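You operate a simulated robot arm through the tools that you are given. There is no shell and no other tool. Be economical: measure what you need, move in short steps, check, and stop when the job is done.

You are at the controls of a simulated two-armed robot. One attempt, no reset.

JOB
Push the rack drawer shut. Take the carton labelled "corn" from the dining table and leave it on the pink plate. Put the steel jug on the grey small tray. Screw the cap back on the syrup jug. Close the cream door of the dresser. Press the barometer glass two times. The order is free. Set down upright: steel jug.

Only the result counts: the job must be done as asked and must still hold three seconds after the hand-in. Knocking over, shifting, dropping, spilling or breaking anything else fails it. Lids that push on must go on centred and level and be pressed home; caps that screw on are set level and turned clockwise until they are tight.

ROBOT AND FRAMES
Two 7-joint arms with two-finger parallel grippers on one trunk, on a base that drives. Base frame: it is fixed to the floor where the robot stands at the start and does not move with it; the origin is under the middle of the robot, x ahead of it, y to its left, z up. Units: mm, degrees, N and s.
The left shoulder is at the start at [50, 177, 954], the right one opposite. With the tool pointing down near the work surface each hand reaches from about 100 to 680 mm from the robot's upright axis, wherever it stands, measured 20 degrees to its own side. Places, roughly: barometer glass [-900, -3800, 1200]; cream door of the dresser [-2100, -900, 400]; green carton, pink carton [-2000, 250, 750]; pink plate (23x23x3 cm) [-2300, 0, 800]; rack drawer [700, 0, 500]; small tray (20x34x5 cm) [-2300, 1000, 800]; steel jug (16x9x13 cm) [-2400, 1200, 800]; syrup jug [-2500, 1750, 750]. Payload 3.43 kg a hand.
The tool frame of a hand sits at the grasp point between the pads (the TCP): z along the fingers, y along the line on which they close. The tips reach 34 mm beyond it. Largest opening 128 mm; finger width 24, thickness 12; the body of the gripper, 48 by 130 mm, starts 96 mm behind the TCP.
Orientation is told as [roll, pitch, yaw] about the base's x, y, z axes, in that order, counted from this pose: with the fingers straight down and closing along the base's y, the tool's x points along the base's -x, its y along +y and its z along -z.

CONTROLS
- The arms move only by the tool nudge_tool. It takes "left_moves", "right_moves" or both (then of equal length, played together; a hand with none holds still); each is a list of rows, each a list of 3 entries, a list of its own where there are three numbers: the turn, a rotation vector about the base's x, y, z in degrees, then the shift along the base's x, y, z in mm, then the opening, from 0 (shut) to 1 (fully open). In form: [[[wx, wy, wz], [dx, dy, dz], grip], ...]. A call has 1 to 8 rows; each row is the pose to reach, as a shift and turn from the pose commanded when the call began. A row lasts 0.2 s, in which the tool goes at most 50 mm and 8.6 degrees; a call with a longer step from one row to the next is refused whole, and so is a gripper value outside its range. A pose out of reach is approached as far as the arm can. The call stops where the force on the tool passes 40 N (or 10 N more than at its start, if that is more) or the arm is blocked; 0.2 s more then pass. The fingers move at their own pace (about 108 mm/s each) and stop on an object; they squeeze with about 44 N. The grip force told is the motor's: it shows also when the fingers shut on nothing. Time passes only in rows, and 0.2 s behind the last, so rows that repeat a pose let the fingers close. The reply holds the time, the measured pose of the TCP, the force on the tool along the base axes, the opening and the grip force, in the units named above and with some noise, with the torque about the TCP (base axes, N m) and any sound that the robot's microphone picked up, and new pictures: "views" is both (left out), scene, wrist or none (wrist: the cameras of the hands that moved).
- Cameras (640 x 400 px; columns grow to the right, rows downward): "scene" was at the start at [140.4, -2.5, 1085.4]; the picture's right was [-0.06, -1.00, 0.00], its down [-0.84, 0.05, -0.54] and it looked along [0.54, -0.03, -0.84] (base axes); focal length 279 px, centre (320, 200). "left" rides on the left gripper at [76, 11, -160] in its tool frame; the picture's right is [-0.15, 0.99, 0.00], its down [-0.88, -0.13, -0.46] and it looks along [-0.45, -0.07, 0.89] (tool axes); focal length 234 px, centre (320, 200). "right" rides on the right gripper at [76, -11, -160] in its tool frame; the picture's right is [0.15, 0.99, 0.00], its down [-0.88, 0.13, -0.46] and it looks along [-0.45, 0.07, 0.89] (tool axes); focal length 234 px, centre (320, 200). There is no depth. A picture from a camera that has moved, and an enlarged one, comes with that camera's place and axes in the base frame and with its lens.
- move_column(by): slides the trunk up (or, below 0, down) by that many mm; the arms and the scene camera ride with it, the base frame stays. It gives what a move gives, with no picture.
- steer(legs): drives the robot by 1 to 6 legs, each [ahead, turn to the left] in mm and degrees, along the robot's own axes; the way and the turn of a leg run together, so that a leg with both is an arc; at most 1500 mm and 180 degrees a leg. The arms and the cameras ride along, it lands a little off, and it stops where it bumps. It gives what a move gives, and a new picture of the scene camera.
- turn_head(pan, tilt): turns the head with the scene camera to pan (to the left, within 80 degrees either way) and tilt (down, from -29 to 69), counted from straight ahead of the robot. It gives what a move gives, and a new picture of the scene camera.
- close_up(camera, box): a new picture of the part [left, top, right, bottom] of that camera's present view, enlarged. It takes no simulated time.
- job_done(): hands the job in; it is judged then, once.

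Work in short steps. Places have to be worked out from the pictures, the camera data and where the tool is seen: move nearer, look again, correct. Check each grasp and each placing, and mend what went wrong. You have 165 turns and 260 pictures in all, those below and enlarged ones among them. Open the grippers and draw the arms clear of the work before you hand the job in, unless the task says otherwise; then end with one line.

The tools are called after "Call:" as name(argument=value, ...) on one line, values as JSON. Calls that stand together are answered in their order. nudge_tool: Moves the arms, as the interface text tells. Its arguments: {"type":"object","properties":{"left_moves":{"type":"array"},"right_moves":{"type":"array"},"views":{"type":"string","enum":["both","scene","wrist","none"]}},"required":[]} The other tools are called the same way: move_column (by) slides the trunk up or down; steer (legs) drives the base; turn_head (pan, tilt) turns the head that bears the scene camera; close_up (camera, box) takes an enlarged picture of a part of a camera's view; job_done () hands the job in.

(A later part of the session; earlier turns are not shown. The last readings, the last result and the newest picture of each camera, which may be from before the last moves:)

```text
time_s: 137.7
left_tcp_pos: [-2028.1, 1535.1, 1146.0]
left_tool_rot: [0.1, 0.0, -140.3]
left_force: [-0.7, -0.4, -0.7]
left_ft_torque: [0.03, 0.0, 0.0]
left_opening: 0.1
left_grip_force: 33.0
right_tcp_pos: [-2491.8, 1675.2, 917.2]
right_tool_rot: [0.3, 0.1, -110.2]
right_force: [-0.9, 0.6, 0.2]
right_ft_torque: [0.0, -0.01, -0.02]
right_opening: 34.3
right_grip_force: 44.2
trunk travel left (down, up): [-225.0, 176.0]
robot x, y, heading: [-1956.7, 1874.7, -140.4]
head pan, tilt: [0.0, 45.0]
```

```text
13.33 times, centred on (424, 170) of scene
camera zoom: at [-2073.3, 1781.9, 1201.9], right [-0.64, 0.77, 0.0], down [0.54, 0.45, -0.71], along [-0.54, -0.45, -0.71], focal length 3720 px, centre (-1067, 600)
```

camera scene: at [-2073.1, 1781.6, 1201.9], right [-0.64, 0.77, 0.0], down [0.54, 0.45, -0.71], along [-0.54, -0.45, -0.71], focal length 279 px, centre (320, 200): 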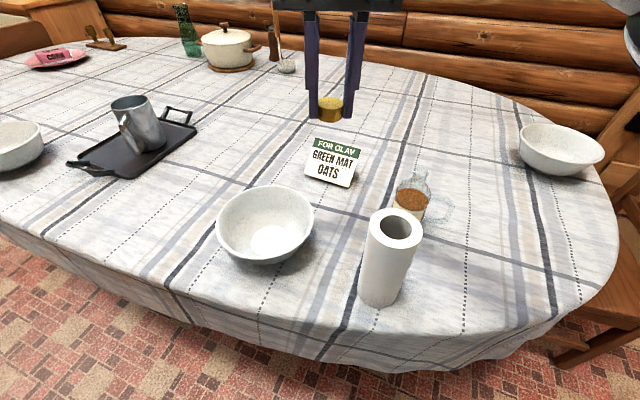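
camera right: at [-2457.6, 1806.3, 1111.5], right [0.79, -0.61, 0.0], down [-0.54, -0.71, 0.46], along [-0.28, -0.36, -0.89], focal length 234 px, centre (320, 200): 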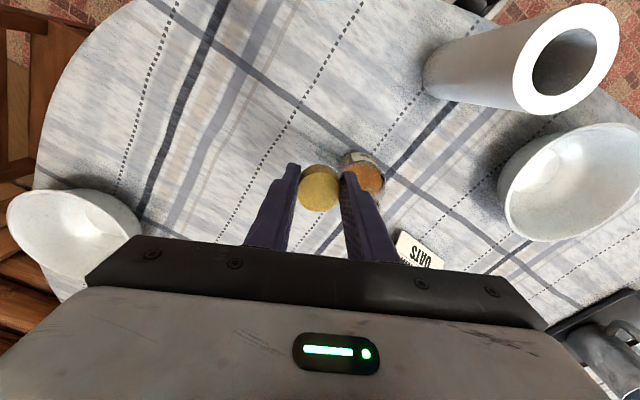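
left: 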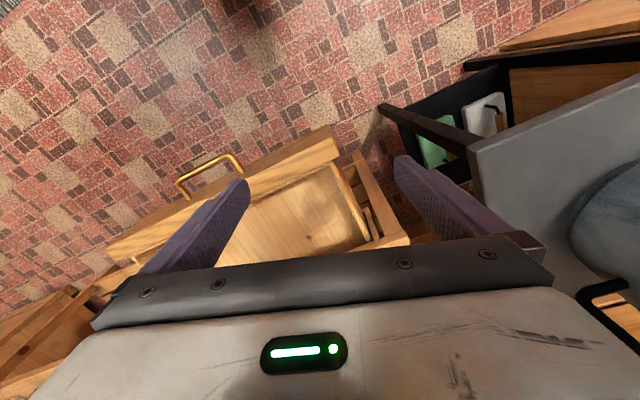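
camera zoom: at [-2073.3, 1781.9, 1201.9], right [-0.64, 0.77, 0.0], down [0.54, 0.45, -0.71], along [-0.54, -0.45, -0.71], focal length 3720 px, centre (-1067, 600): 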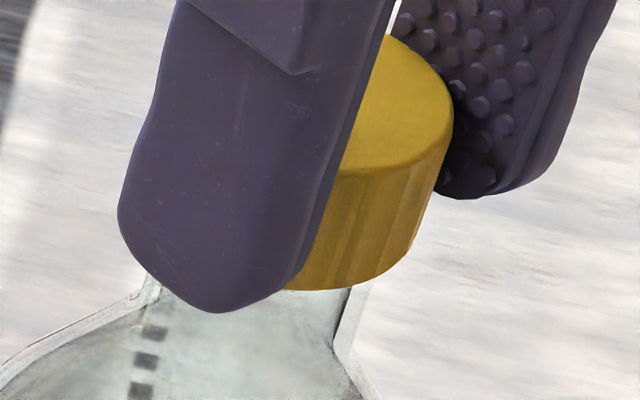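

Slightly overshot, so I'll correct by (-0.6,-2) and lower further to contact.

Call:
nudge_tool(right_moves=[[[0, 0, 0], [-0.6, -2, 0], 0.15], [[0, 0, 0], [-0.6, -2, -3], 0.15], [[0, 0, 0], [-0.6, -2, -5], 0.15], [[0, 0, 0], [-0.6, -2, -7], 0.15], [[0, 0, 0], [-0.6, -2, -9], 0.15], [[0, 0, 0], [-0.6, -2, -9], 0.15]], views="none")

Call:
close_up(camera="scene", box=[400, 155, 448, 185])

```text
time_s: 139.1
left_tcp_pos: [-2024.6, 1536.7, 1146.0]
left_tool_rot: [0.2, -0.2, -140.2]
left_force: [0.6, 0.8, 0.8]
left_ft_torque: [-0.02, 0.03, 0.01]
left_opening: 0.0
left_grip_force: 32.7
right_tcp_pos: [-2492.6, 1673.3, 914.8]
right_tool_rot: [0.1, -0.5, -110.1]
right_force: [-1.2, 1.7, 36.0]
right_ft_torque: [0.24, 0.05, -0.03]
right_opening: 34.5
right_grip_force: 43.5
trunk travel left (down, up): [-225.0, 176.0]
robot x, y, heading: [-1962.2, 1875.2, -140.3]
head pan, tilt: [0.0, 45.0]
```

```text
13.33 times, centred on (424, 170) of scene
camera zoom: at [-2070.6, 1783.1, 1202.7], right [-0.64, 0.77, 0.0], down [0.54, 0.45, -0.71], along [-0.55, -0.45, -0.7], focal length 3720 px, centre (-1067, 600)
```

zoom: 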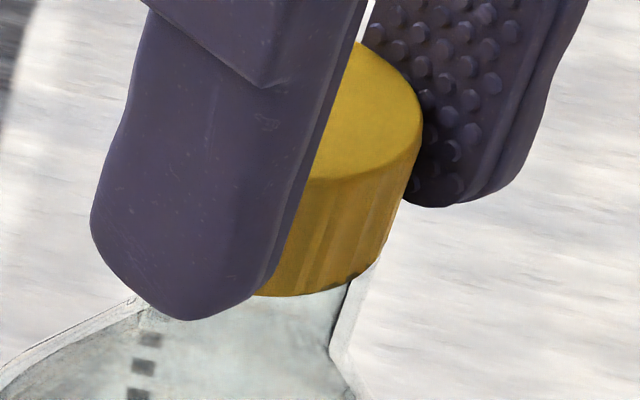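

The cap is resting squarely on the lip at 36 N. I'll ease to a light press and turn clockwise 68°, compensating for the small grip offset.

Call:
nudge_tool(right_moves=[[[0, 0, 0], [0, 0, 3], 0.15], [[0, 0, -8.5], [0.45, -0.2, 3], 0.15], [[0, 0, -17], [0.9, -0.5, 3], 0.15], [[0, 0, -25.5], [1.25, -0.85, 3], 0.15], [[0, 0, -34], [1.6, -1.2, 3], 0.15], [[0, 0, -42.5], [1.8, -1.7, 3], 0.15], [[0, 0, -51], [2.0, -2.1, 3], 0.15], [[0, 0, -59.5], [2.1, -2.6, 3], 0.15]], views="none")

Call:
close_up(camera="scene", box=[392, 150, 456, 190])

```text
time_s: 140.8
left_tcp_pos: [-2026.1, 1535.9, 1144.5]
left_tool_rot: [0.0, -0.2, -140.2]
left_force: [0.1, 0.1, 0.0]
left_ft_torque: [-0.04, 0.02, -0.02]
left_opening: 0.0
left_grip_force: 32.9
right_tcp_pos: [-2491.3, 1669.5, 916.2]
right_tool_rot: [0.6, -0.2, -169.9]
right_force: [2.8, -5.4, 23.2]
right_ft_torque: [-0.24, -0.15, -0.02]
right_opening: 34.5
right_grip_force: 43.9
trunk travel left (down, up): [-225.0, 176.0]
robot x, y, heading: [-1960.3, 1876.6, -140.3]
head pan, tilt: [0.0, 45.0]
```

```text
10.00 times, centred on (424, 170) of scene
camera zoom: at [-2071.4, 1782.1, 1202.2], right [-0.64, 0.77, 0.0], down [0.54, 0.45, -0.71], along [-0.55, -0.45, -0.71], focal length 2790 px, centre (-720, 500)
```

zoom: 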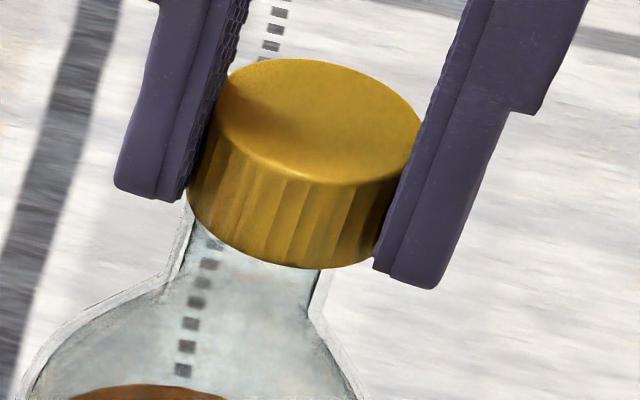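

Now I see the cap clearly: it sits about 2.5 mm too far right of the neck, and the side force agrees. I'll check the other direction with the wrist camera.

Call:
close_up(camera="right", box=[256, 120, 384, 200])

```text
5.00 times, centred on (320, 160) of right
camera zoom: at [-2416.7, 1696.6, 1075.0], right [0.32, -0.95, 0.01], down [-0.84, -0.28, 0.46], along [-0.43, -0.16, -0.89], focal length 1171 px, centre (320, 400)
```

zoom: 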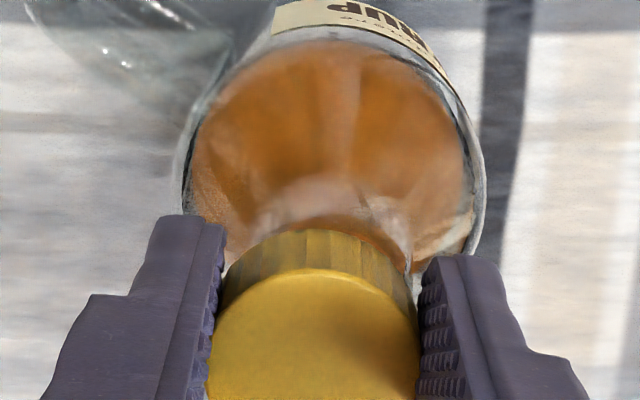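

Both views ask for a shift of about (1.6,-1.9). I'll lift a touch, shift, and press again.

Call:
nudge_tool(right_moves=[[[0, 0, 0], [0, 0, 5], 0.15], [[0, 0, 0], [1.6, -1.9, 7], 0.15], [[0, 0, 0], [1.6, -1.9, 4], 0.15], [[0, 0, 0], [1.6, -1.9, 1], 0.15], [[0, 0, 0], [1.6, -1.9, -1], 0.15], [[0, 0, 0], [1.6, -1.9, -1], 0.15]], views="none")

Call:
close_up(camera="scene", box=[392, 150, 456, 190])

Call:
close_up(camera="right", box=[256, 120, 384, 200])

```text
time_s: 142.2
left_tcp_pos: [-2026.0, 1536.2, 1145.3]
left_tool_rot: [0.2, -0.1, -140.3]
left_force: [-0.6, -0.3, -0.4]
left_ft_torque: [0.01, -0.01, 0.01]
left_opening: 0.2
left_grip_force: 33.2
right_tcp_pos: [-2489.7, 1670.5, 914.9]
right_tool_rot: [0.6, -0.2, -169.8]
right_force: [-3.7, 4.5, 28.3]
right_ft_torque: [0.09, 0.0, -0.02]
right_opening: 34.4
right_grip_force: 44.0
trunk travel left (down, up): [-225.0, 176.0]
robot x, y, heading: [-1955.0, 1874.8, -140.4]
head pan, tilt: [0.0, 45.0]
```

```text
10.00 times, centred on (424, 170) of scene
camera zoom: at [-2071.4, 1783.2, 1202.6], right [-0.64, 0.77, 0.0], down [0.54, 0.45, -0.71], along [-0.55, -0.45, -0.71], focal length 2790 px, centre (-720, 500)
```

zoom: 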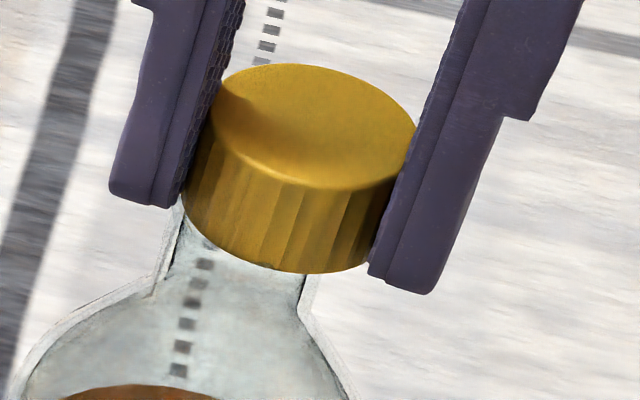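

```text
5.00 times, centred on (320, 160) of right
camera zoom: at [-2415.6, 1697.2, 1074.6], right [0.32, -0.95, 0.01], down [-0.84, -0.28, 0.46], along [-0.43, -0.15, -0.89], focal length 1171 px, centre (320, 400)
```

zoom: 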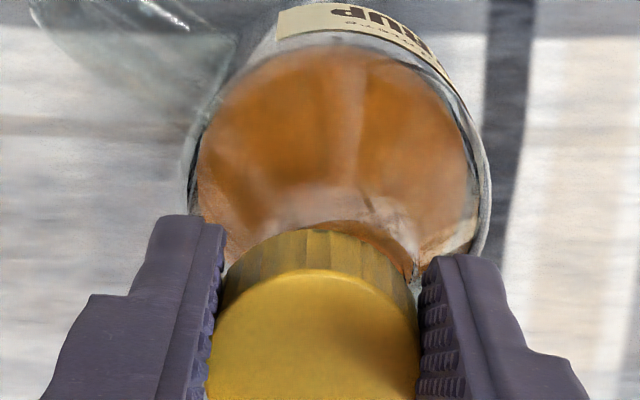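

The jug moved with the cap, so the cap skirt already encloses the lip. I'll relax the side force and keep turning clockwise under light pressure.

Call:
nudge_tool(right_moves=[[[0, 0, 0], [-0.8, 0.9, 0], 0.15], [[0, 0, -8.5], [-0.8, 0.6, 0], 0.15], [[0, 0, -17], [-0.8, 0.2, 0], 0.15], [[0, 0, -25.5], [-0.8, -0.3, 0], 0.15], [[0, 0, -34], [-0.9, -0.7, 0], 0.15], [[0, 0, -42.5], [-1.1, -1.1, 0], 0.15], [[0, 0, -51], [-1.4, -1.5, 0], 0.15]], views="none")

Call:
close_up(camera="scene", box=[384, 145, 464, 195])

```text
time_s: 143.8
left_tcp_pos: [-2025.2, 1536.5, 1145.4]
left_tool_rot: [-0.1, 0.0, -140.3]
left_force: [-0.2, -0.3, -1.1]
left_ft_torque: [0.01, 0.03, -0.01]
left_opening: 0.0
left_grip_force: 32.5
right_tcp_pos: [-2489.2, 1667.2, 914.8]
right_tool_rot: [0.6, 0.1, 139.1]
right_force: [3.1, -2.7, 25.6]
right_ft_torque: [-0.3, 0.01, 0.04]
right_opening: 34.1
right_grip_force: 43.8
trunk travel left (down, up): [-225.0, 176.0]
robot x, y, heading: [-1955.3, 1874.6, -140.5]
head pan, tilt: [0.0, 45.0]
```

```text
8.00 times, centred on (424, 170) of scene
camera zoom: at [-2071.1, 1782.4, 1202.3], right [-0.64, 0.77, 0.0], down [0.54, 0.45, -0.71], along [-0.55, -0.45, -0.71], focal length 2232 px, centre (-512, 440)
```

zoom: 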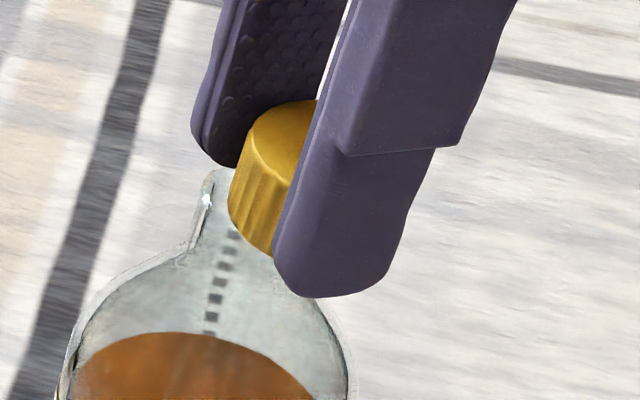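

The cap has drifted right of the neck. It sits farther outward of the TCP (about 7 mm) than I assumed, so turning swung it off. I'll lift off and measure that offset properly.

Call:
nudge_tool(right_moves=[[[0, 0, 0], [0, 0, 15], 0.15], [[0, 0, 0], [0, 0, 35], 0.15], [[0, 0, 8], [0, 0, 50], 0.15], [[0, 0, 16], [0, 0, 50], 0.15], [[0, 0, 24], [0, 0, 50], 0.15], [[0, 0, 32], [0, 0, 50], 0.15], [[0, 0, 40], [0, 0, 50], 0.15]], views="none")

Call:
close_up(camera="right", box=[240, 120, 400, 220])

Call:
close_up(camera="scene", box=[368, 110, 480, 180])

```text
time_s: 145.4
left_tcp_pos: [-2027.9, 1534.9, 1144.2]
left_tool_rot: [0.1, 0.0, -140.3]
left_force: [-0.1, 0.1, -0.6]
left_ft_torque: [-0.03, 0.01, 0.01]
left_opening: 0.0
left_grip_force: 33.5
right_tcp_pos: [-2490.7, 1669.2, 961.6]
right_tool_rot: [0.3, 0.1, 179.4]
right_force: [0.0, 0.3, 0.0]
right_ft_torque: [0.0, -0.03, 0.0]
right_opening: 34.4
right_grip_force: 44.4
trunk travel left (down, up): [-225.0, 176.0]
robot x, y, heading: [-1961.2, 1877.0, -140.2]
head pan, tilt: [0.0, 45.0]
```

```text
4.00 times, centred on (320, 170) of right
camera zoom: at [-2414.7, 1679.9, 1121.4], right [0.14, -0.99, 0.01], down [-0.88, -0.12, 0.45], along [-0.45, -0.07, -0.89], focal length 937 px, centre (320, 320)
```

zoom: 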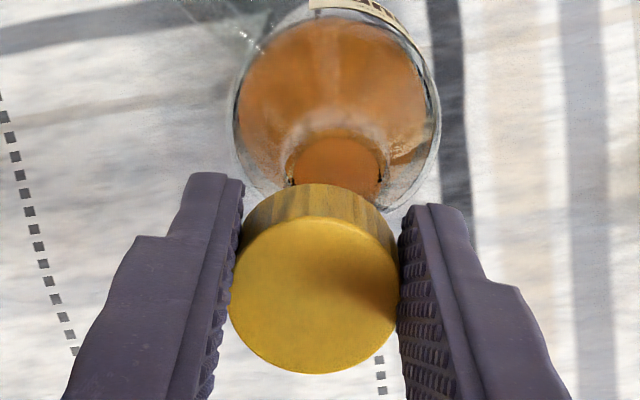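

```text
5.71 times, centred on (424, 145) of scene
camera zoom: at [-2073.3, 1781.9, 1201.9], right [-0.64, 0.77, 0.0], down [0.54, 0.45, -0.71], along [-0.54, -0.45, -0.71], focal length 1594 px, centre (-274, 514)
```

zoom: 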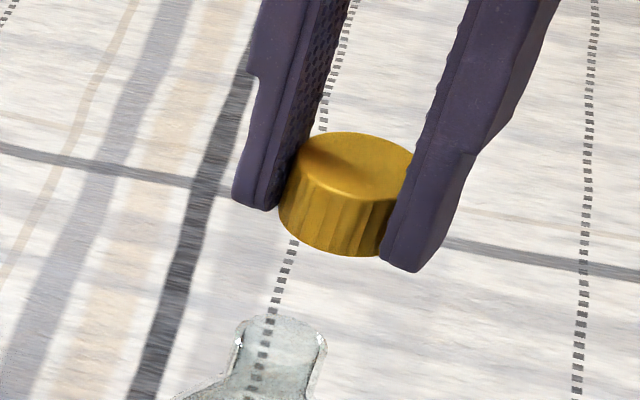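

Both cameras see cap and lip clearly at this yaw. The cap must move about (-0.5,-5) to be coaxial, so I'll shift, lower to just above the lip, and verify.

Call:
nudge_tool(right_moves=[[[0, 0, 0], [-0.5, -5, 0], 0.15], [[0, 0, 0], [-0.5, -5, -20], 0.15], [[0, 0, 0], [-0.5, -5, -37], 0.15], [[0, 0, 0], [-0.5, -5, -37], 0.15]], views="none")

Call:
close_up(camera="scene", box=[392, 145, 456, 185])

Call:
close_up(camera="right", box=[256, 120, 384, 200])

```text
time_s: 146.4
left_tcp_pos: [-2027.5, 1535.5, 1145.3]
left_tool_rot: [0.0, 0.0, -140.3]
left_force: [-0.2, -0.2, 0.5]
left_ft_torque: [0.0, -0.01, 0.01]
left_opening: 0.0
left_grip_force: 33.0
right_tcp_pos: [-2491.6, 1663.8, 923.5]
right_tool_rot: [0.3, 0.2, 179.3]
right_force: [0.0, -0.2, -0.2]
right_ft_torque: [0.03, 0.0, 0.0]
right_opening: 34.2
right_grip_force: 44.0
trunk travel left (down, up): [-225.0, 176.0]
robot x, y, heading: [-1958.6, 1881.4, -140.6]
head pan, tilt: [0.0, 45.0]
```

```text
10.00 times, centred on (424, 165) of scene
camera zoom: at [-2073.3, 1781.9, 1201.9], right [-0.64, 0.77, 0.0], down [0.54, 0.45, -0.71], along [-0.54, -0.45, -0.71], focal length 2790 px, centre (-720, 550)
```

zoom: 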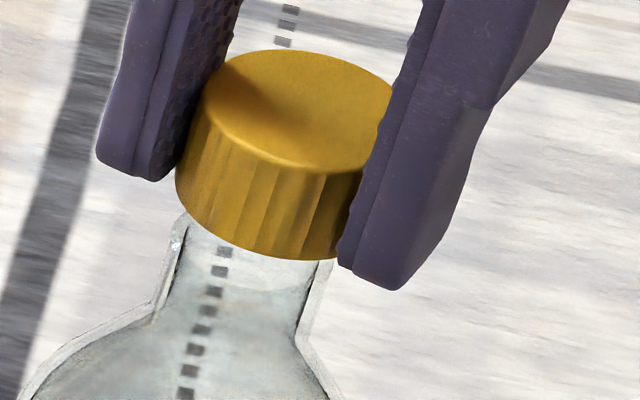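

```text
5.00 times, centred on (320, 160) of right
camera zoom: at [-2415.3, 1674.9, 1084.4], right [0.13, -0.99, 0.01], down [-0.88, -0.12, 0.45], along [-0.45, -0.07, -0.89], focal length 1171 px, centre (320, 400)
```

zoom: 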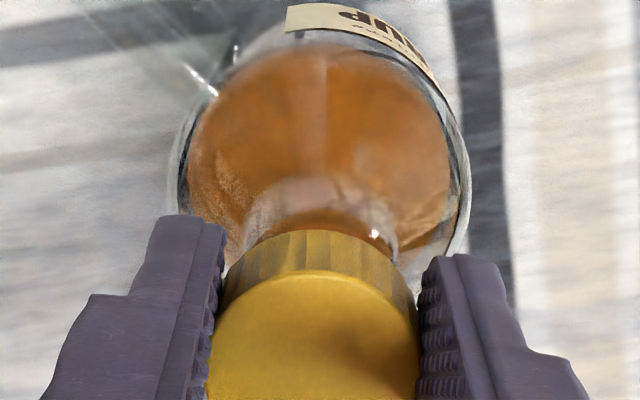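

It needs another +3.3 mm in x. I'll apply that and check once more before lowering.

Call:
nudge_tool(right_moves=[[[0, 0, 0], [3.3, -0.5, 0], 0.15], [[0, 0, 0], [3.3, -0.5, 0], 0.15]], views="none")

Call:
close_up(camera="scene", box=[392, 145, 456, 185])

Call:
close_up(camera="right", box=[256, 120, 384, 200])

```text
time_s: 147.1
left_tcp_pos: [-2027.0, 1535.1, 1144.8]
left_tool_rot: [0.1, 0.1, -140.3]
left_force: [-0.6, -0.5, 0.3]
left_ft_torque: [-0.01, -0.04, -0.02]
left_opening: 0.0
left_grip_force: 34.4
right_tcp_pos: [-2488.4, 1663.2, 924.2]
right_tool_rot: [0.3, 0.1, 179.3]
right_force: [-0.2, -1.1, -0.5]
right_ft_torque: [0.02, -0.01, 0.01]
right_opening: 34.3
right_grip_force: 43.9
trunk travel left (down, up): [-225.0, 176.0]
robot x, y, heading: [-1962.0, 1880.5, -140.7]
head pan, tilt: [0.0, 45.0]
```

```text
10.00 times, centred on (424, 165) of scene
camera zoom: at [-2073.3, 1781.9, 1201.9], right [-0.64, 0.77, 0.0], down [0.54, 0.45, -0.71], along [-0.54, -0.45, -0.71], focal length 2790 px, centre (-720, 550)
```

zoom: 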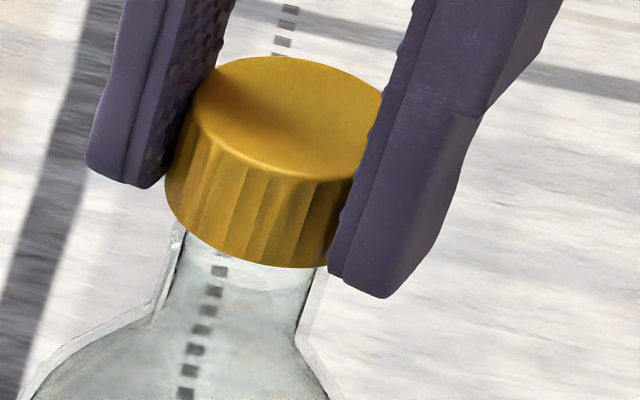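

```text
5.00 times, centred on (320, 160) of right
camera zoom: at [-2412.1, 1674.5, 1084.4], right [0.13, -0.99, 0.01], down [-0.88, -0.12, 0.45], along [-0.45, -0.07, -0.89], focal length 1171 px, centre (320, 400)
```

zoom: 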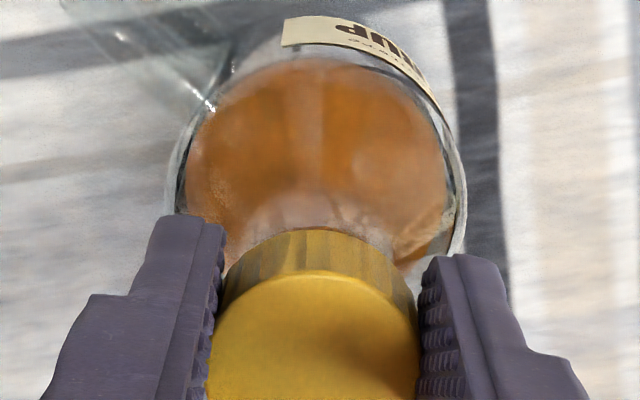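

Now coaxial in both views. I'll lower to contact.

Call:
nudge_tool(right_moves=[[[0, 0, 0], [0, -0.6, -4], 0.15], [[0, 0, 0], [0, -0.6, -8], 0.15], [[0, 0, 0], [0, -0.6, -11], 0.15], [[0, 0, 0], [0, -0.6, -13], 0.15], [[0, 0, 0], [0, -0.6, -15], 0.15], [[0, 0, 0], [0, -0.6, -17], 0.15], [[0, 0, 0], [0, -0.6, -17], 0.15]], views="none")

Call:
close_up(camera="scene", box=[392, 145, 456, 185])

```text
time_s: 148.7
left_tcp_pos: [-2028.2, 1535.9, 1143.7]
left_tool_rot: [0.1, 0.0, -140.2]
left_force: [-0.6, 0.1, -0.4]
left_ft_torque: [0.0, -0.01, -0.01]
left_opening: 0.0
left_grip_force: 32.5
right_tcp_pos: [-2489.4, 1661.3, 907.1]
right_tool_rot: [0.3, 0.0, 179.2]
right_force: [1.1, 0.3, 0.4]
right_ft_torque: [0.02, -0.02, 0.0]
right_opening: 34.1
right_grip_force: 44.2
trunk travel left (down, up): [-225.0, 176.0]
robot x, y, heading: [-1955.9, 1873.6, -140.6]
head pan, tilt: [0.0, 45.0]
```

```text
10.00 times, centred on (424, 165) of scene
camera zoom: at [-2073.3, 1781.9, 1201.9], right [-0.64, 0.77, 0.0], down [0.54, 0.45, -0.71], along [-0.54, -0.45, -0.71], focal length 2790 px, centre (-720, 550)
```

zoom: 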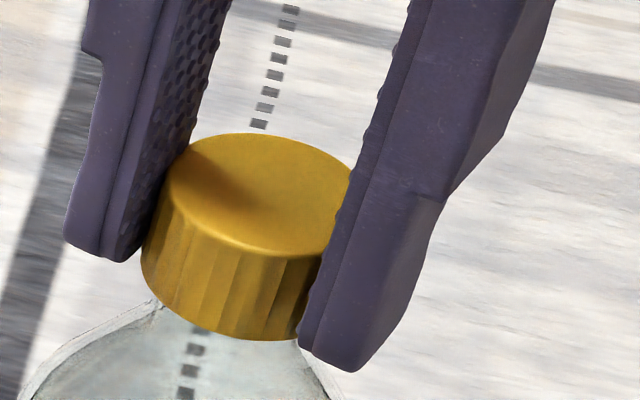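

The cap has slipped down over the lip freely, so it's centred. I'll continue down to contact.

Call:
nudge_tool(right_moves=[[[0, 0, 0], [0, 0, -2], 0.15], [[0, 0, 0], [0, 0, -4], 0.15], [[0, 0, 0], [0, 0, -6], 0.15], [[0, 0, 0], [0, 0, -8], 0.15], [[0, 0, 0], [0, 0, -8], 0.15]], views="none")

Call:
close_up(camera="scene", box=[392, 145, 456, 185])

```text
time_s: 149.8
left_tcp_pos: [-2026.3, 1536.6, 1146.0]
left_tool_rot: [0.1, 0.0, -140.3]
left_force: [-0.7, 0.1, -0.2]
left_ft_torque: [0.05, 0.01, 0.01]
left_opening: 0.0
left_grip_force: 33.2
right_tcp_pos: [-2487.8, 1661.5, 900.3]
right_tool_rot: [0.6, -0.1, 179.2]
right_force: [-1.4, 1.5, 13.3]
right_ft_torque: [0.33, 0.57, 0.03]
right_opening: 34.3
right_grip_force: 44.2
trunk travel left (down, up): [-225.0, 176.0]
robot x, y, heading: [-1957.7, 1876.5, -140.6]
head pan, tilt: [0.0, 45.0]
```

```text
10.00 times, centred on (424, 165) of scene
camera zoom: at [-2072.2, 1782.4, 1202.3], right [-0.64, 0.77, 0.0], down [0.54, 0.45, -0.71], along [-0.55, -0.45, -0.71], focal length 2790 px, centre (-720, 550)
```

zoom: 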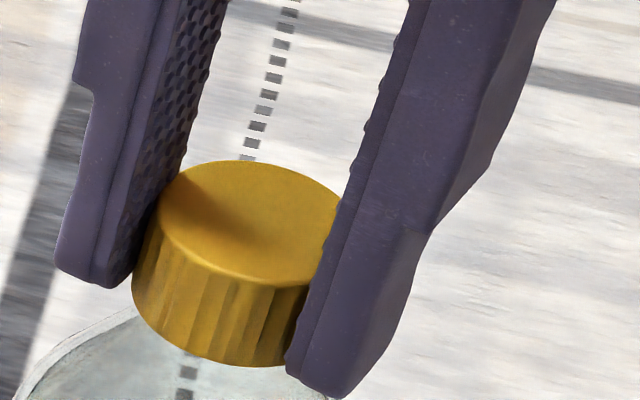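

It's in contact around the neck. I'll release, re-centre the grip 6 mm outward and wind the hand back 68° for a clean turn.

Call:
nudge_tool(right_moves=[[[0, 0, 0], [0, 0, 2], 0.4], [[0, 0, 0], [0, 0, 4], 0.5], [[0, 0, 8.5], [-2, 0, 4], 0.5], [[0, 0, 17], [-4, -0.3, 4], 0.5], [[0, 0, 25.5], [-6, -0.5, 4], 0.5], [[0, 0, 34], [-6, -0.5, 4], 0.5], [[0, 0, 42.5], [-6, -0.5, 4], 0.5], [[0, 0, 51], [-6, -0.5, 4], 0.5]], views="none")

Call:
close_up(camera="right", box=[240, 120, 400, 220])

Call:
close_up(camera="scene", box=[384, 140, 464, 190])

```text
time_s: 151.7
left_tcp_pos: [-2027.9, 1534.9, 1146.0]
left_tool_rot: [0.1, 0.0, -140.3]
left_force: [0.1, 0.0, 0.7]
left_ft_torque: [0.01, 0.0, -0.03]
left_opening: 0.0
left_grip_force: 33.3
right_tcp_pos: [-2495.3, 1660.6, 903.5]
right_tool_rot: [0.2, 0.0, -129.6]
right_force: [0.3, 0.5, 0.7]
right_ft_torque: [0.02, 0.0, -0.01]
right_opening: 64.1
right_grip_force: 0.0
trunk travel left (down, up): [-225.0, 176.0]
robot x, y, heading: [-1959.6, 1880.4, -140.0]
head pan, tilt: [0.0, 45.0]
```

```text
4.00 times, centred on (320, 170) of right
camera zoom: at [-2454.9, 1727.7, 1063.2], right [0.86, -0.52, 0.01], down [-0.46, -0.76, 0.45], along [-0.23, -0.39, -0.89], focal length 937 px, centre (320, 320)
```

zoom: 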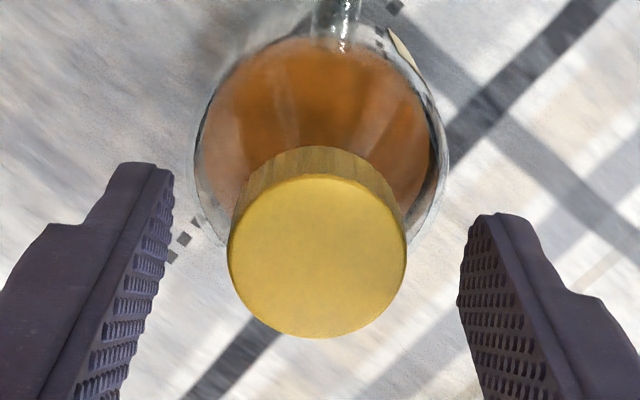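

```text
8.00 times, centred on (424, 165) of scene
camera zoom: at [-2073.3, 1781.9, 1201.9], right [-0.64, 0.77, 0.0], down [0.54, 0.45, -0.71], along [-0.54, -0.45, -0.71], focal length 2232 px, centre (-512, 480)
```

zoom: 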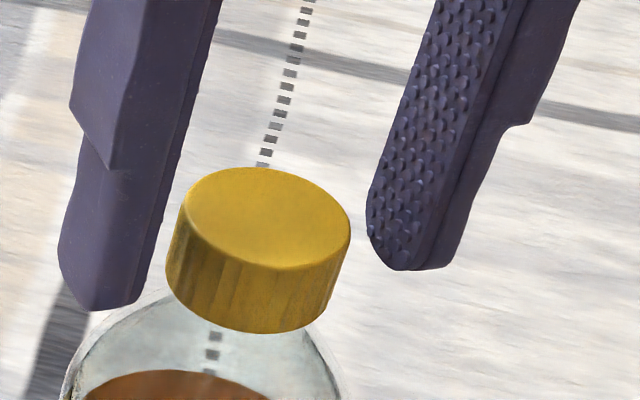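

The cap sits level on the neck. Its centre is about (-2493.4,1663.4), so I'll shift (+2,+3), lower slightly and grip.

Call:
nudge_tool(right_moves=[[[0, 0, 8.5], [2, 2.8, 0], 0.5], [[0, 0, 17], [2, 2.8, -4], 0.5], [[0, 0, 17], [2, 2.8, -4], 0.35], [[0, 0, 17], [2, 2.8, -4], 0.2], [[0, 0, 17], [2, 2.8, -4], 0.15], [[0, 0, 17], [2, 2.8, -4], 0.15]], views="none")

Call:
close_up(camera="right", box=[240, 120, 400, 220])

```text
time_s: 153.1
left_tcp_pos: [-2027.0, 1535.8, 1144.9]
left_tool_rot: [0.0, 0.0, -140.2]
left_force: [0.0, 0.2, -0.4]
left_ft_torque: [0.01, -0.01, -0.01]
left_opening: 0.1
left_grip_force: 32.8
right_tcp_pos: [-2492.2, 1664.8, 900.5]
right_tool_rot: [0.3, 0.2, -112.7]
right_force: [-0.9, 0.2, 0.0]
right_ft_torque: [0.0, -0.01, -0.04]
right_opening: 36.0
right_grip_force: 43.8
trunk travel left (down, up): [-225.0, 176.0]
robot x, y, heading: [-1959.0, 1877.4, -140.4]
head pan, tilt: [0.0, 45.0]
```

```text
4.00 times, centred on (320, 170) of right
camera zoom: at [-2473.6, 1739.1, 1059.6], right [0.97, -0.25, 0.01], down [-0.22, -0.86, 0.45], along [-0.11, -0.44, -0.89], focal length 937 px, centre (320, 320)
```

zoom: 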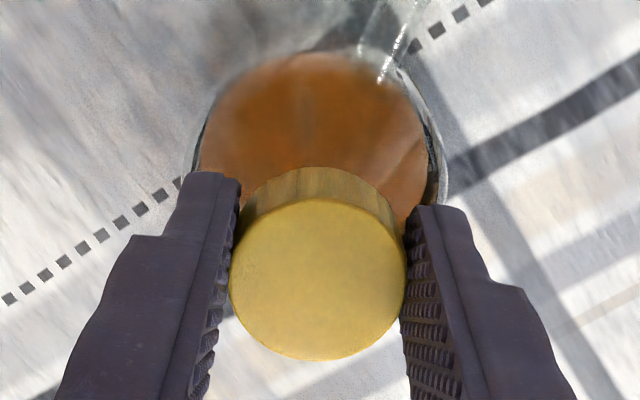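

The opening now reads 36.0 mm, so I'm gripping the true diameter, centred. Turning clockwise with a mild downward push.

Call:
nudge_tool(right_moves=[[[0, 0, -8.5], [0, 0, -2], 0.15], [[0, 0, -17], [0, 0, -3], 0.15], [[0, 0, -25.5], [0, 0, -3], 0.15], [[0, 0, -34], [0, 0, -3.5], 0.15], [[0, 0, -42.5], [0, 0, -3.5], 0.15], [[0, 0, -51], [0, 0, -4], 0.15], [[0, 0, -59.5], [0, 0, -4], 0.15], [[0, 0, -68], [0, 0, -4], 0.15]], views="none")

Call:
close_up(camera="scene", box=[368, 130, 496, 210])

```text
time_s: 154.8
left_tcp_pos: [-2025.7, 1535.7, 1145.7]
left_tool_rot: [-0.1, 0.0, -140.2]
left_force: [0.2, 0.6, -0.3]
left_ft_torque: [0.0, -0.03, -0.01]
left_opening: 0.0
left_grip_force: 32.1
right_tcp_pos: [-2491.1, 1662.7, 897.9]
right_tool_rot: [0.6, 0.0, 179.3]
right_force: [3.1, -8.0, 20.4]
right_ft_torque: [-0.54, -0.17, 0.05]
right_opening: 35.9
right_grip_force: 44.4
trunk travel left (down, up): [-225.0, 176.0]
robot x, y, heading: [-1956.9, 1875.9, -140.3]
head pan, tilt: [0.0, 45.0]
```

```text
5.00 times, centred on (432, 170) of scene
camera zoom: at [-2071.4, 1781.8, 1202.2], right [-0.64, 0.77, 0.0], down [0.54, 0.45, -0.71], along [-0.55, -0.45, -0.71], focal length 1395 px, centre (-240, 350)
```

zoom: 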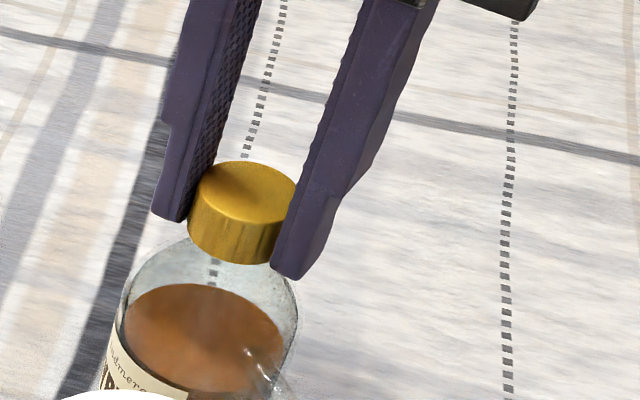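

The jug turned along with the cap, so it has to be held. The plan is to hold the body with the right hand from the open +y side (45° pitch) and turn the cap with the left hand from above. First I'll release and lift the right hand clear.

Call:
nudge_tool(right_moves=[[[0, 0, 0], [0, 0, 4], 0.4], [[0, 0, 0], [0, 0, 4], 0.6], [[0, 0, 0], [0, 0, 40], 0.6], [[0, 0, 8], [10, 25, 80], 0.6], [[0, 0, 16], [30, 55, 110], 0.8], [[0, 0, 24], [50, 85, 120], 1], [[0, 0, 32], [70, 115, 120], 1]], views="none")

Call:
steer(legs=[[0, -12]])

Call:
close_up(camera="scene", box=[230, 110, 470, 260])

```text
time_s: 156.4
left_tcp_pos: [-2026.8, 1536.1, 1144.2]
left_tool_rot: [0.2, 0.0, -140.3]
left_force: [0.4, 0.2, -0.6]
left_ft_torque: [0.02, 0.06, 0.02]
left_opening: 0.0
left_grip_force: 33.3
right_tcp_pos: [-2420.9, 1778.4, 1017.4]
right_tool_rot: [0.3, 0.1, -148.6]
right_force: [-0.1, 0.6, -0.8]
right_ft_torque: [-0.01, -0.01, -0.01]
right_opening: 127.8
right_grip_force: 0.0
trunk travel left (down, up): [-225.0, 176.0]
robot x, y, heading: [-1956.9, 1876.5, -140.3]
head pan, tilt: [0.0, 45.0]
```

```text
time_s: 157.6
left_tcp_pos: [-2095.2, 1556.8, 1144.9]
left_tool_rot: [0.2, -0.1, -152.0]
left_force: [0.0, 0.0, -0.2]
left_ft_torque: [0.02, -0.04, -0.02]
left_opening: 0.0
left_grip_force: 32.9
right_tcp_pos: [-2432.5, 1877.5, 1017.8]
right_tool_rot: [0.3, 0.1, -160.6]
right_force: [0.4, 0.3, -0.2]
right_ft_torque: [-0.01, 0.0, -0.01]
right_opening: 128.2
right_grip_force: 0.1
trunk travel left (down, up): [-225.0, 176.0]
robot x, y, heading: [-1958.0, 1880.9, -152.0]
head pan, tilt: [0.0, 45.0]
camera scene: at [-2090.9, 1808.2, 1201.9], right [-0.47, 0.88, 0.0], down [0.63, 0.33, -0.71], along [-0.63, -0.33, -0.71], focal length 279 px, centre (320, 200)
```

scene: 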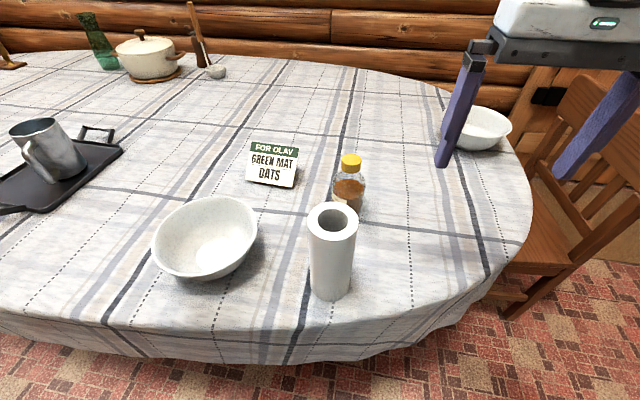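

```text
2.67 times, centred on (350, 185) of scene
camera zoom: at [-2090.9, 1808.2, 1201.9], right [-0.47, 0.88, 0.0], down [0.63, 0.33, -0.71], along [-0.63, -0.33, -0.71], focal length 744 px, centre (240, 240)
```

zoom: 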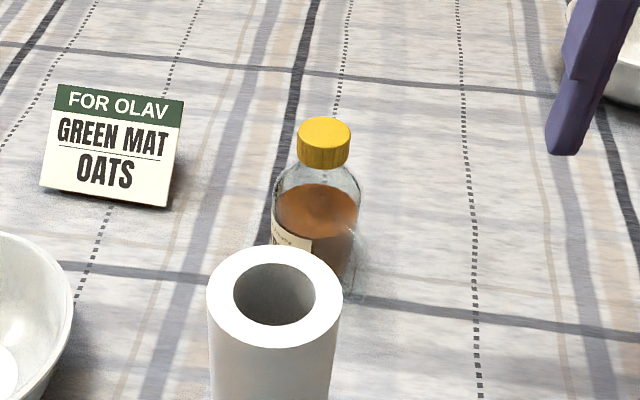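

The cap sits level on the jug, whose handle now points toward about azimuth 30°. I'll pitch the right hand 45° and bring it to a pre-grasp point on the open side.

Call:
nudge_tool(right_moves=[[[-3.9, 5.2, 4.8], [0, 0, 0], 1], [[-7.9, 10.4, 9.6], [0, -5, -10], 1], [[-11.8, 15.6, 14.4], [0, -15, -25], 1], [[-15.8, 20.8, 19.3], [2, -35, -40], 1], [[-19.7, 26, 24.1], [4, -55, -58], 1], [[-23.7, 31.2, 28.9], [6, -80, -75], 1], [[-27.6, 36.4, 33.7], [8, -100, -92], 1], [[-27.6, 36.4, 33.7], [8, -116, -103], 1]], views="both")

```text
time_s: 159.4
left_tcp_pos: [-2096.3, 1558.5, 1145.2]
left_tool_rot: [0.1, 0.0, -152.1]
left_force: [-1.3, 0.9, 0.4]
left_ft_torque: [0.05, 0.02, -0.02]
left_opening: 0.1
left_grip_force: 33.0
right_tcp_pos: [-2423.2, 1758.0, 914.5]
right_tool_rot: [0.2, -45.0, -125.0]
right_force: [0.1, 0.1, -0.3]
right_ft_torque: [-0.01, 0.01, 0.01]
right_opening: 128.3
right_grip_force: 0.1
trunk travel left (down, up): [-225.0, 176.0]
robot x, y, heading: [-1957.3, 1881.9, -152.1]
head pan, tilt: [0.0, 45.0]
camera scene: at [-2090.7, 1807.7, 1201.9], right [-0.47, 0.88, 0.0], down [0.63, 0.33, -0.71], along [-0.63, -0.33, -0.71], focal length 279 px, centre (320, 200)
camera right: at [-2337.9, 1902.5, 972.8], right [0.87, -0.48, -0.1], down [-0.07, -0.32, 0.95], along [-0.49, -0.82, -0.31], focal length 234 px, centre (320, 200)
```

scene: 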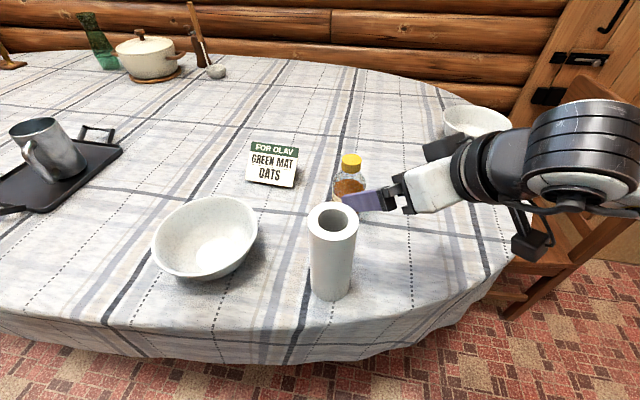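
right: 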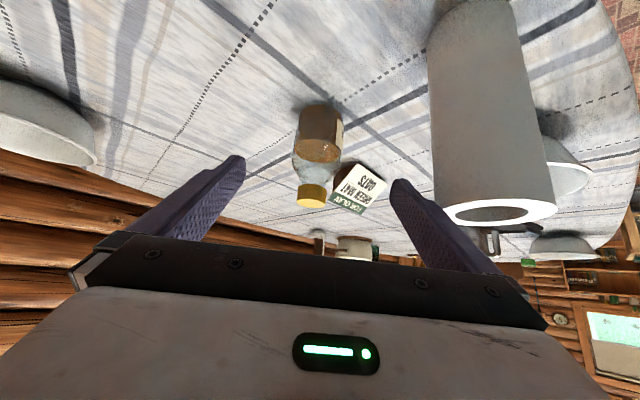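

This pose is reachable. I'll zoom in on the jug to see exactly where its handle points.

Call:
close_up(camera="right", box=[256, 90, 384, 210])

```text
3.33 times, centred on (320, 150) of right
camera zoom: at [-2337.9, 1902.5, 972.8], right [0.87, -0.48, -0.1], down [-0.07, -0.32, 0.95], along [-0.49, -0.82, -0.31], focal length 781 px, centre (320, 367)
```

zoom: 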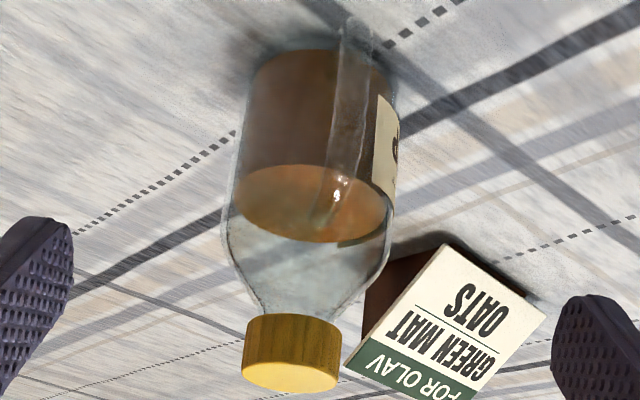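

The handle points almost straight at the hand, between the fingers. I'll reduce the pitch to 30° and approach so the handle clears the palm.

Call:
nudge_tool(right_moves=[[[6.1, -4.3, 0], [-4, -3, -30], 1], [[12.3, -8.6, 0], [-9, -7, -60], 1], [[12.3, -8.6, 0], [-25, -30, -74], 1], [[12.3, -8.6, 0], [-38, -49, -88], 1], [[12.3, -8.6, 0], [-48, -64, -100], 1], [[12.3, -8.6, 0], [-48, -64, -100], 1]], views="both")

```text
time_s: 160.8
left_tcp_pos: [-2096.4, 1556.4, 1145.3]
left_tool_rot: [0.0, 0.0, -152.2]
left_force: [1.3, -0.7, -0.1]
left_ft_torque: [-0.01, 0.0, 0.0]
left_opening: 0.1
left_grip_force: 32.5
right_tcp_pos: [-2471.9, 1694.6, 812.9]
right_tool_rot: [0.2, -29.9, -125.0]
right_force: [0.2, 0.5, -0.7]
right_ft_torque: [-0.02, 0.03, 0.0]
right_opening: 127.9
right_grip_force: 0.0
trunk travel left (down, up): [-225.0, 176.0]
robot x, y, heading: [-1957.1, 1879.9, -152.0]
head pan, tilt: [0.0, 45.0]
camera scene: at [-2090.7, 1807.9, 1201.9], right [-0.47, 0.88, 0.0], down [0.63, 0.33, -0.71], along [-0.63, -0.33, -0.71], focal length 279 px, centre (320, 200)
camera right: at [-2398.4, 1821.4, 914.3], right [0.88, -0.46, -0.07], down [-0.2, -0.51, 0.83], along [-0.42, -0.72, -0.55], focal length 234 px, centre (320, 200)
```

scene: 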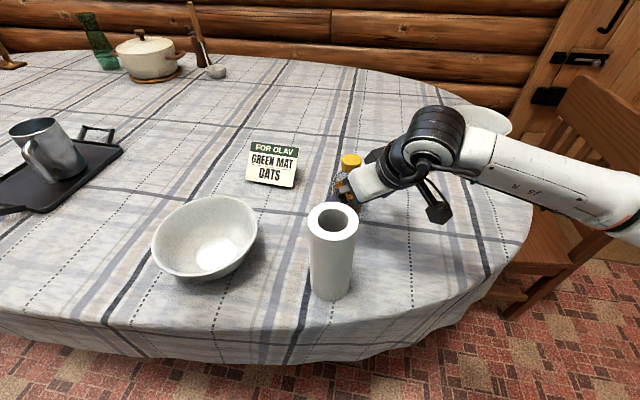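
right: 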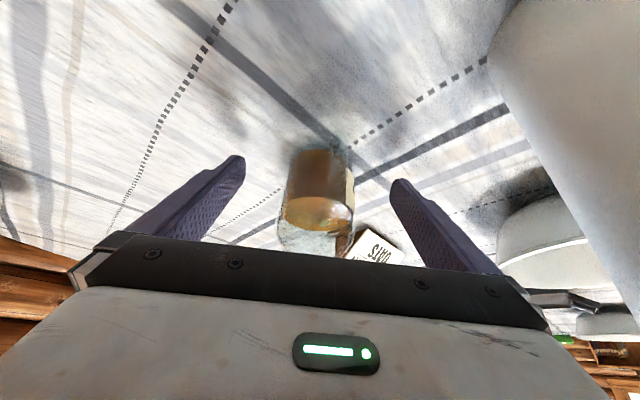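

I mixed up the pitch convention: −30 is steeper, and I want −60 (30° below horizontal). I'll tilt the hand the other way, staying just short of the jug.

Call:
nudge_tool(right_moves=[[[-6.15, 4.3, 0], [4, 6, 0], 1], [[-12.3, 8.6, 0], [8, 12, 0], 1], [[-18.4, 12.9, 0], [8, 12, 0], 1], [[-24.6, 17.2, 0], [8, 12, 0], 1], [[-24.6, 17.2, 0], [8, 12, 0], 1]], views="both")

```text
time_s: 162.0
left_tcp_pos: [-2096.0, 1556.3, 1145.2]
left_tool_rot: [0.2, 0.1, -152.1]
left_force: [0.3, 0.0, 1.0]
left_ft_torque: [-0.02, 0.01, 0.0]
left_opening: 0.0
left_grip_force: 32.6
right_tcp_pos: [-2463.1, 1707.0, 814.5]
right_tool_rot: [0.4, -60.0, -125.0]
right_force: [-0.4, 0.0, -0.1]
right_ft_torque: [0.0, -0.03, -0.02]
right_opening: 127.9
right_grip_force: 0.0
trunk travel left (down, up): [-225.0, 176.0]
robot x, y, heading: [-1956.8, 1873.3, -152.0]
head pan, tilt: [0.0, 45.0]
camera scene: at [-2090.7, 1807.8, 1201.9], right [-0.47, 0.88, 0.0], down [0.63, 0.33, -0.71], along [-0.63, -0.33, -0.71], focal length 279 px, centre (320, 200)
camera right: at [-2372.3, 1858.6, 828.3], right [0.85, -0.5, -0.12], down [0.08, -0.11, 0.99], along [-0.51, -0.86, -0.05], focal length 234 px, centre (320, 200)
```

scene: 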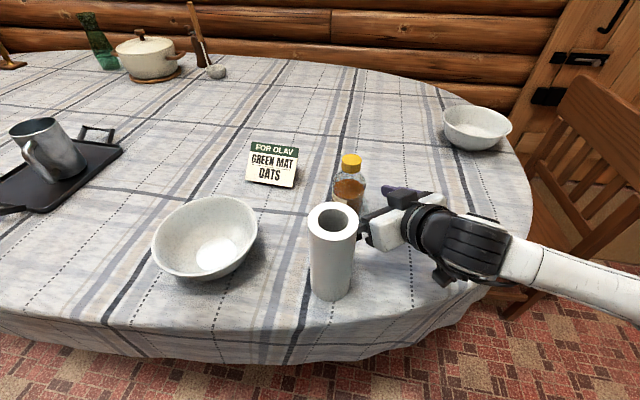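
right: 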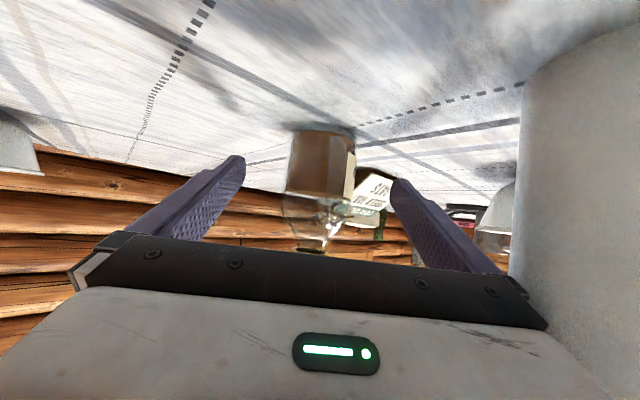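

The jug is centred between the fingers. I'll advance to the grasp point.

Call:
nudge_tool(right_moves=[[[0, 0, 0], [-8, -11, -5], 1], [[0, 0, 0], [-16, -23, -10], 1], [[0, 0, 0], [-24, -34, -14], 1], [[0, 0, 0], [-24, -34, -14], 1]], views="both")

```text
time_s: 163.0
left_tcp_pos: [-2094.7, 1557.5, 1144.9]
left_tool_rot: [0.2, 0.0, -152.1]
left_force: [-0.4, 0.0, 0.6]
left_ft_torque: [-0.01, 0.02, -0.01]
left_opening: 0.1
left_grip_force: 33.1
right_tcp_pos: [-2487.6, 1674.2, 798.9]
right_tool_rot: [0.4, -59.9, -125.1]
right_force: [0.7, -0.1, -0.6]
right_ft_torque: [-0.02, 0.01, 0.02]
right_opening: 128.1
right_grip_force: 0.0
trunk travel left (down, up): [-225.0, 176.0]
robot x, y, heading: [-1960.1, 1874.3, -152.5]
head pan, tilt: [0.0, 45.0]
camera scene: at [-2090.7, 1807.9, 1201.9], right [-0.47, 0.88, 0.0], down [0.63, 0.33, -0.71], along [-0.63, -0.33, -0.71], focal length 279 px, centre (320, 200)
camera right: at [-2395.6, 1825.0, 814.0], right [0.85, -0.5, -0.12], down [0.08, -0.11, 0.99], along [-0.51, -0.86, -0.06], focal length 234 px, centre (320, 200)
```

scene: 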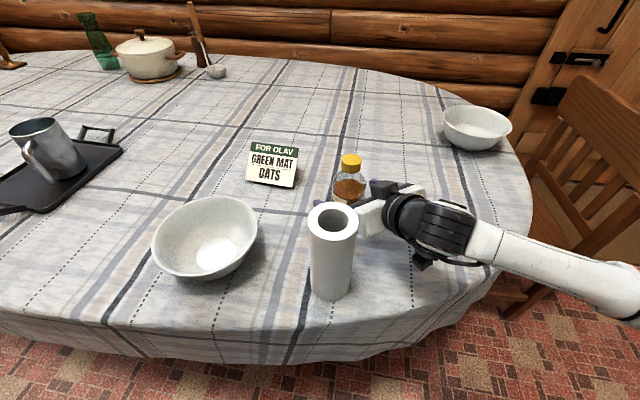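
right: 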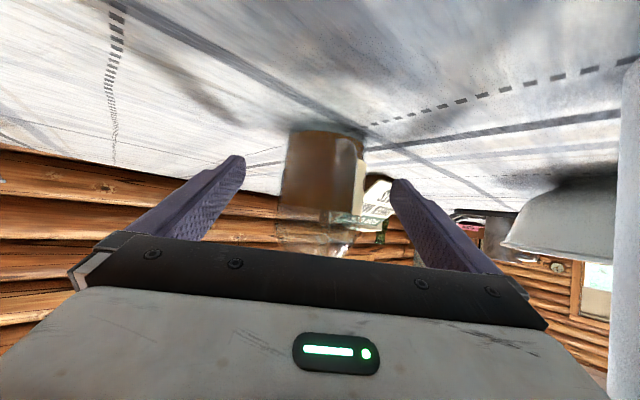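

Good position, so I'll close gently on the jug body.

Call:
nudge_tool(right_moves=[[[0, 0, 0], [0, 0, 0], 0.8], [[0, 0, 0], [0, 0, 0], 0.65], [[0, 0, 0], [0, 0, 0], 0.55], [[0, 0, 0], [0, 0, 0], 0.48], [[0, 0, 0], [0, 0, 0], 0.48]], views="none")

Call:
close_up(camera="scene", box=[270, 110, 430, 210])

```text
time_s: 164.2
left_tcp_pos: [-2095.0, 1557.2, 1145.6]
left_tool_rot: [0.1, 0.0, -152.0]
left_force: [0.2, -0.4, -0.7]
left_ft_torque: [-0.02, 0.0, 0.0]
left_opening: 0.0
left_grip_force: 32.8
right_tcp_pos: [-2487.6, 1672.2, 800.1]
right_tool_rot: [0.3, -59.9, -125.2]
right_force: [0.5, -1.5, -0.4]
right_ft_torque: [0.0, -0.01, 0.02]
right_opening: 67.8
right_grip_force: 44.0
trunk travel left (down, up): [-225.0, 176.0]
robot x, y, heading: [-1961.1, 1877.0, -152.3]
head pan, tilt: [0.0, 45.0]
```

```text
4.00 times, centred on (350, 160) of scene
camera zoom: at [-2090.6, 1807.8, 1201.9], right [-0.47, 0.88, 0.0], down [0.63, 0.33, -0.71], along [-0.63, -0.33, -0.71], focal length 1116 px, centre (200, 360)
```

zoom: 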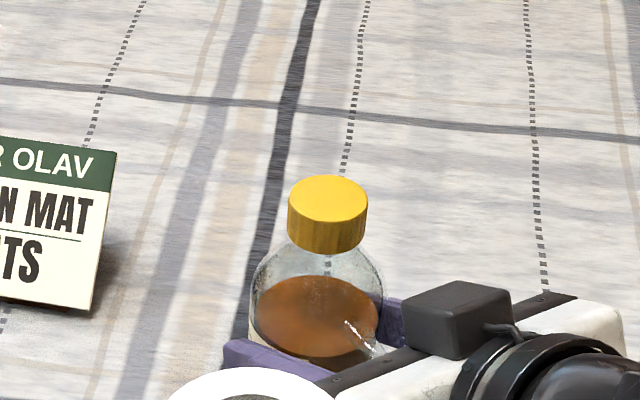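

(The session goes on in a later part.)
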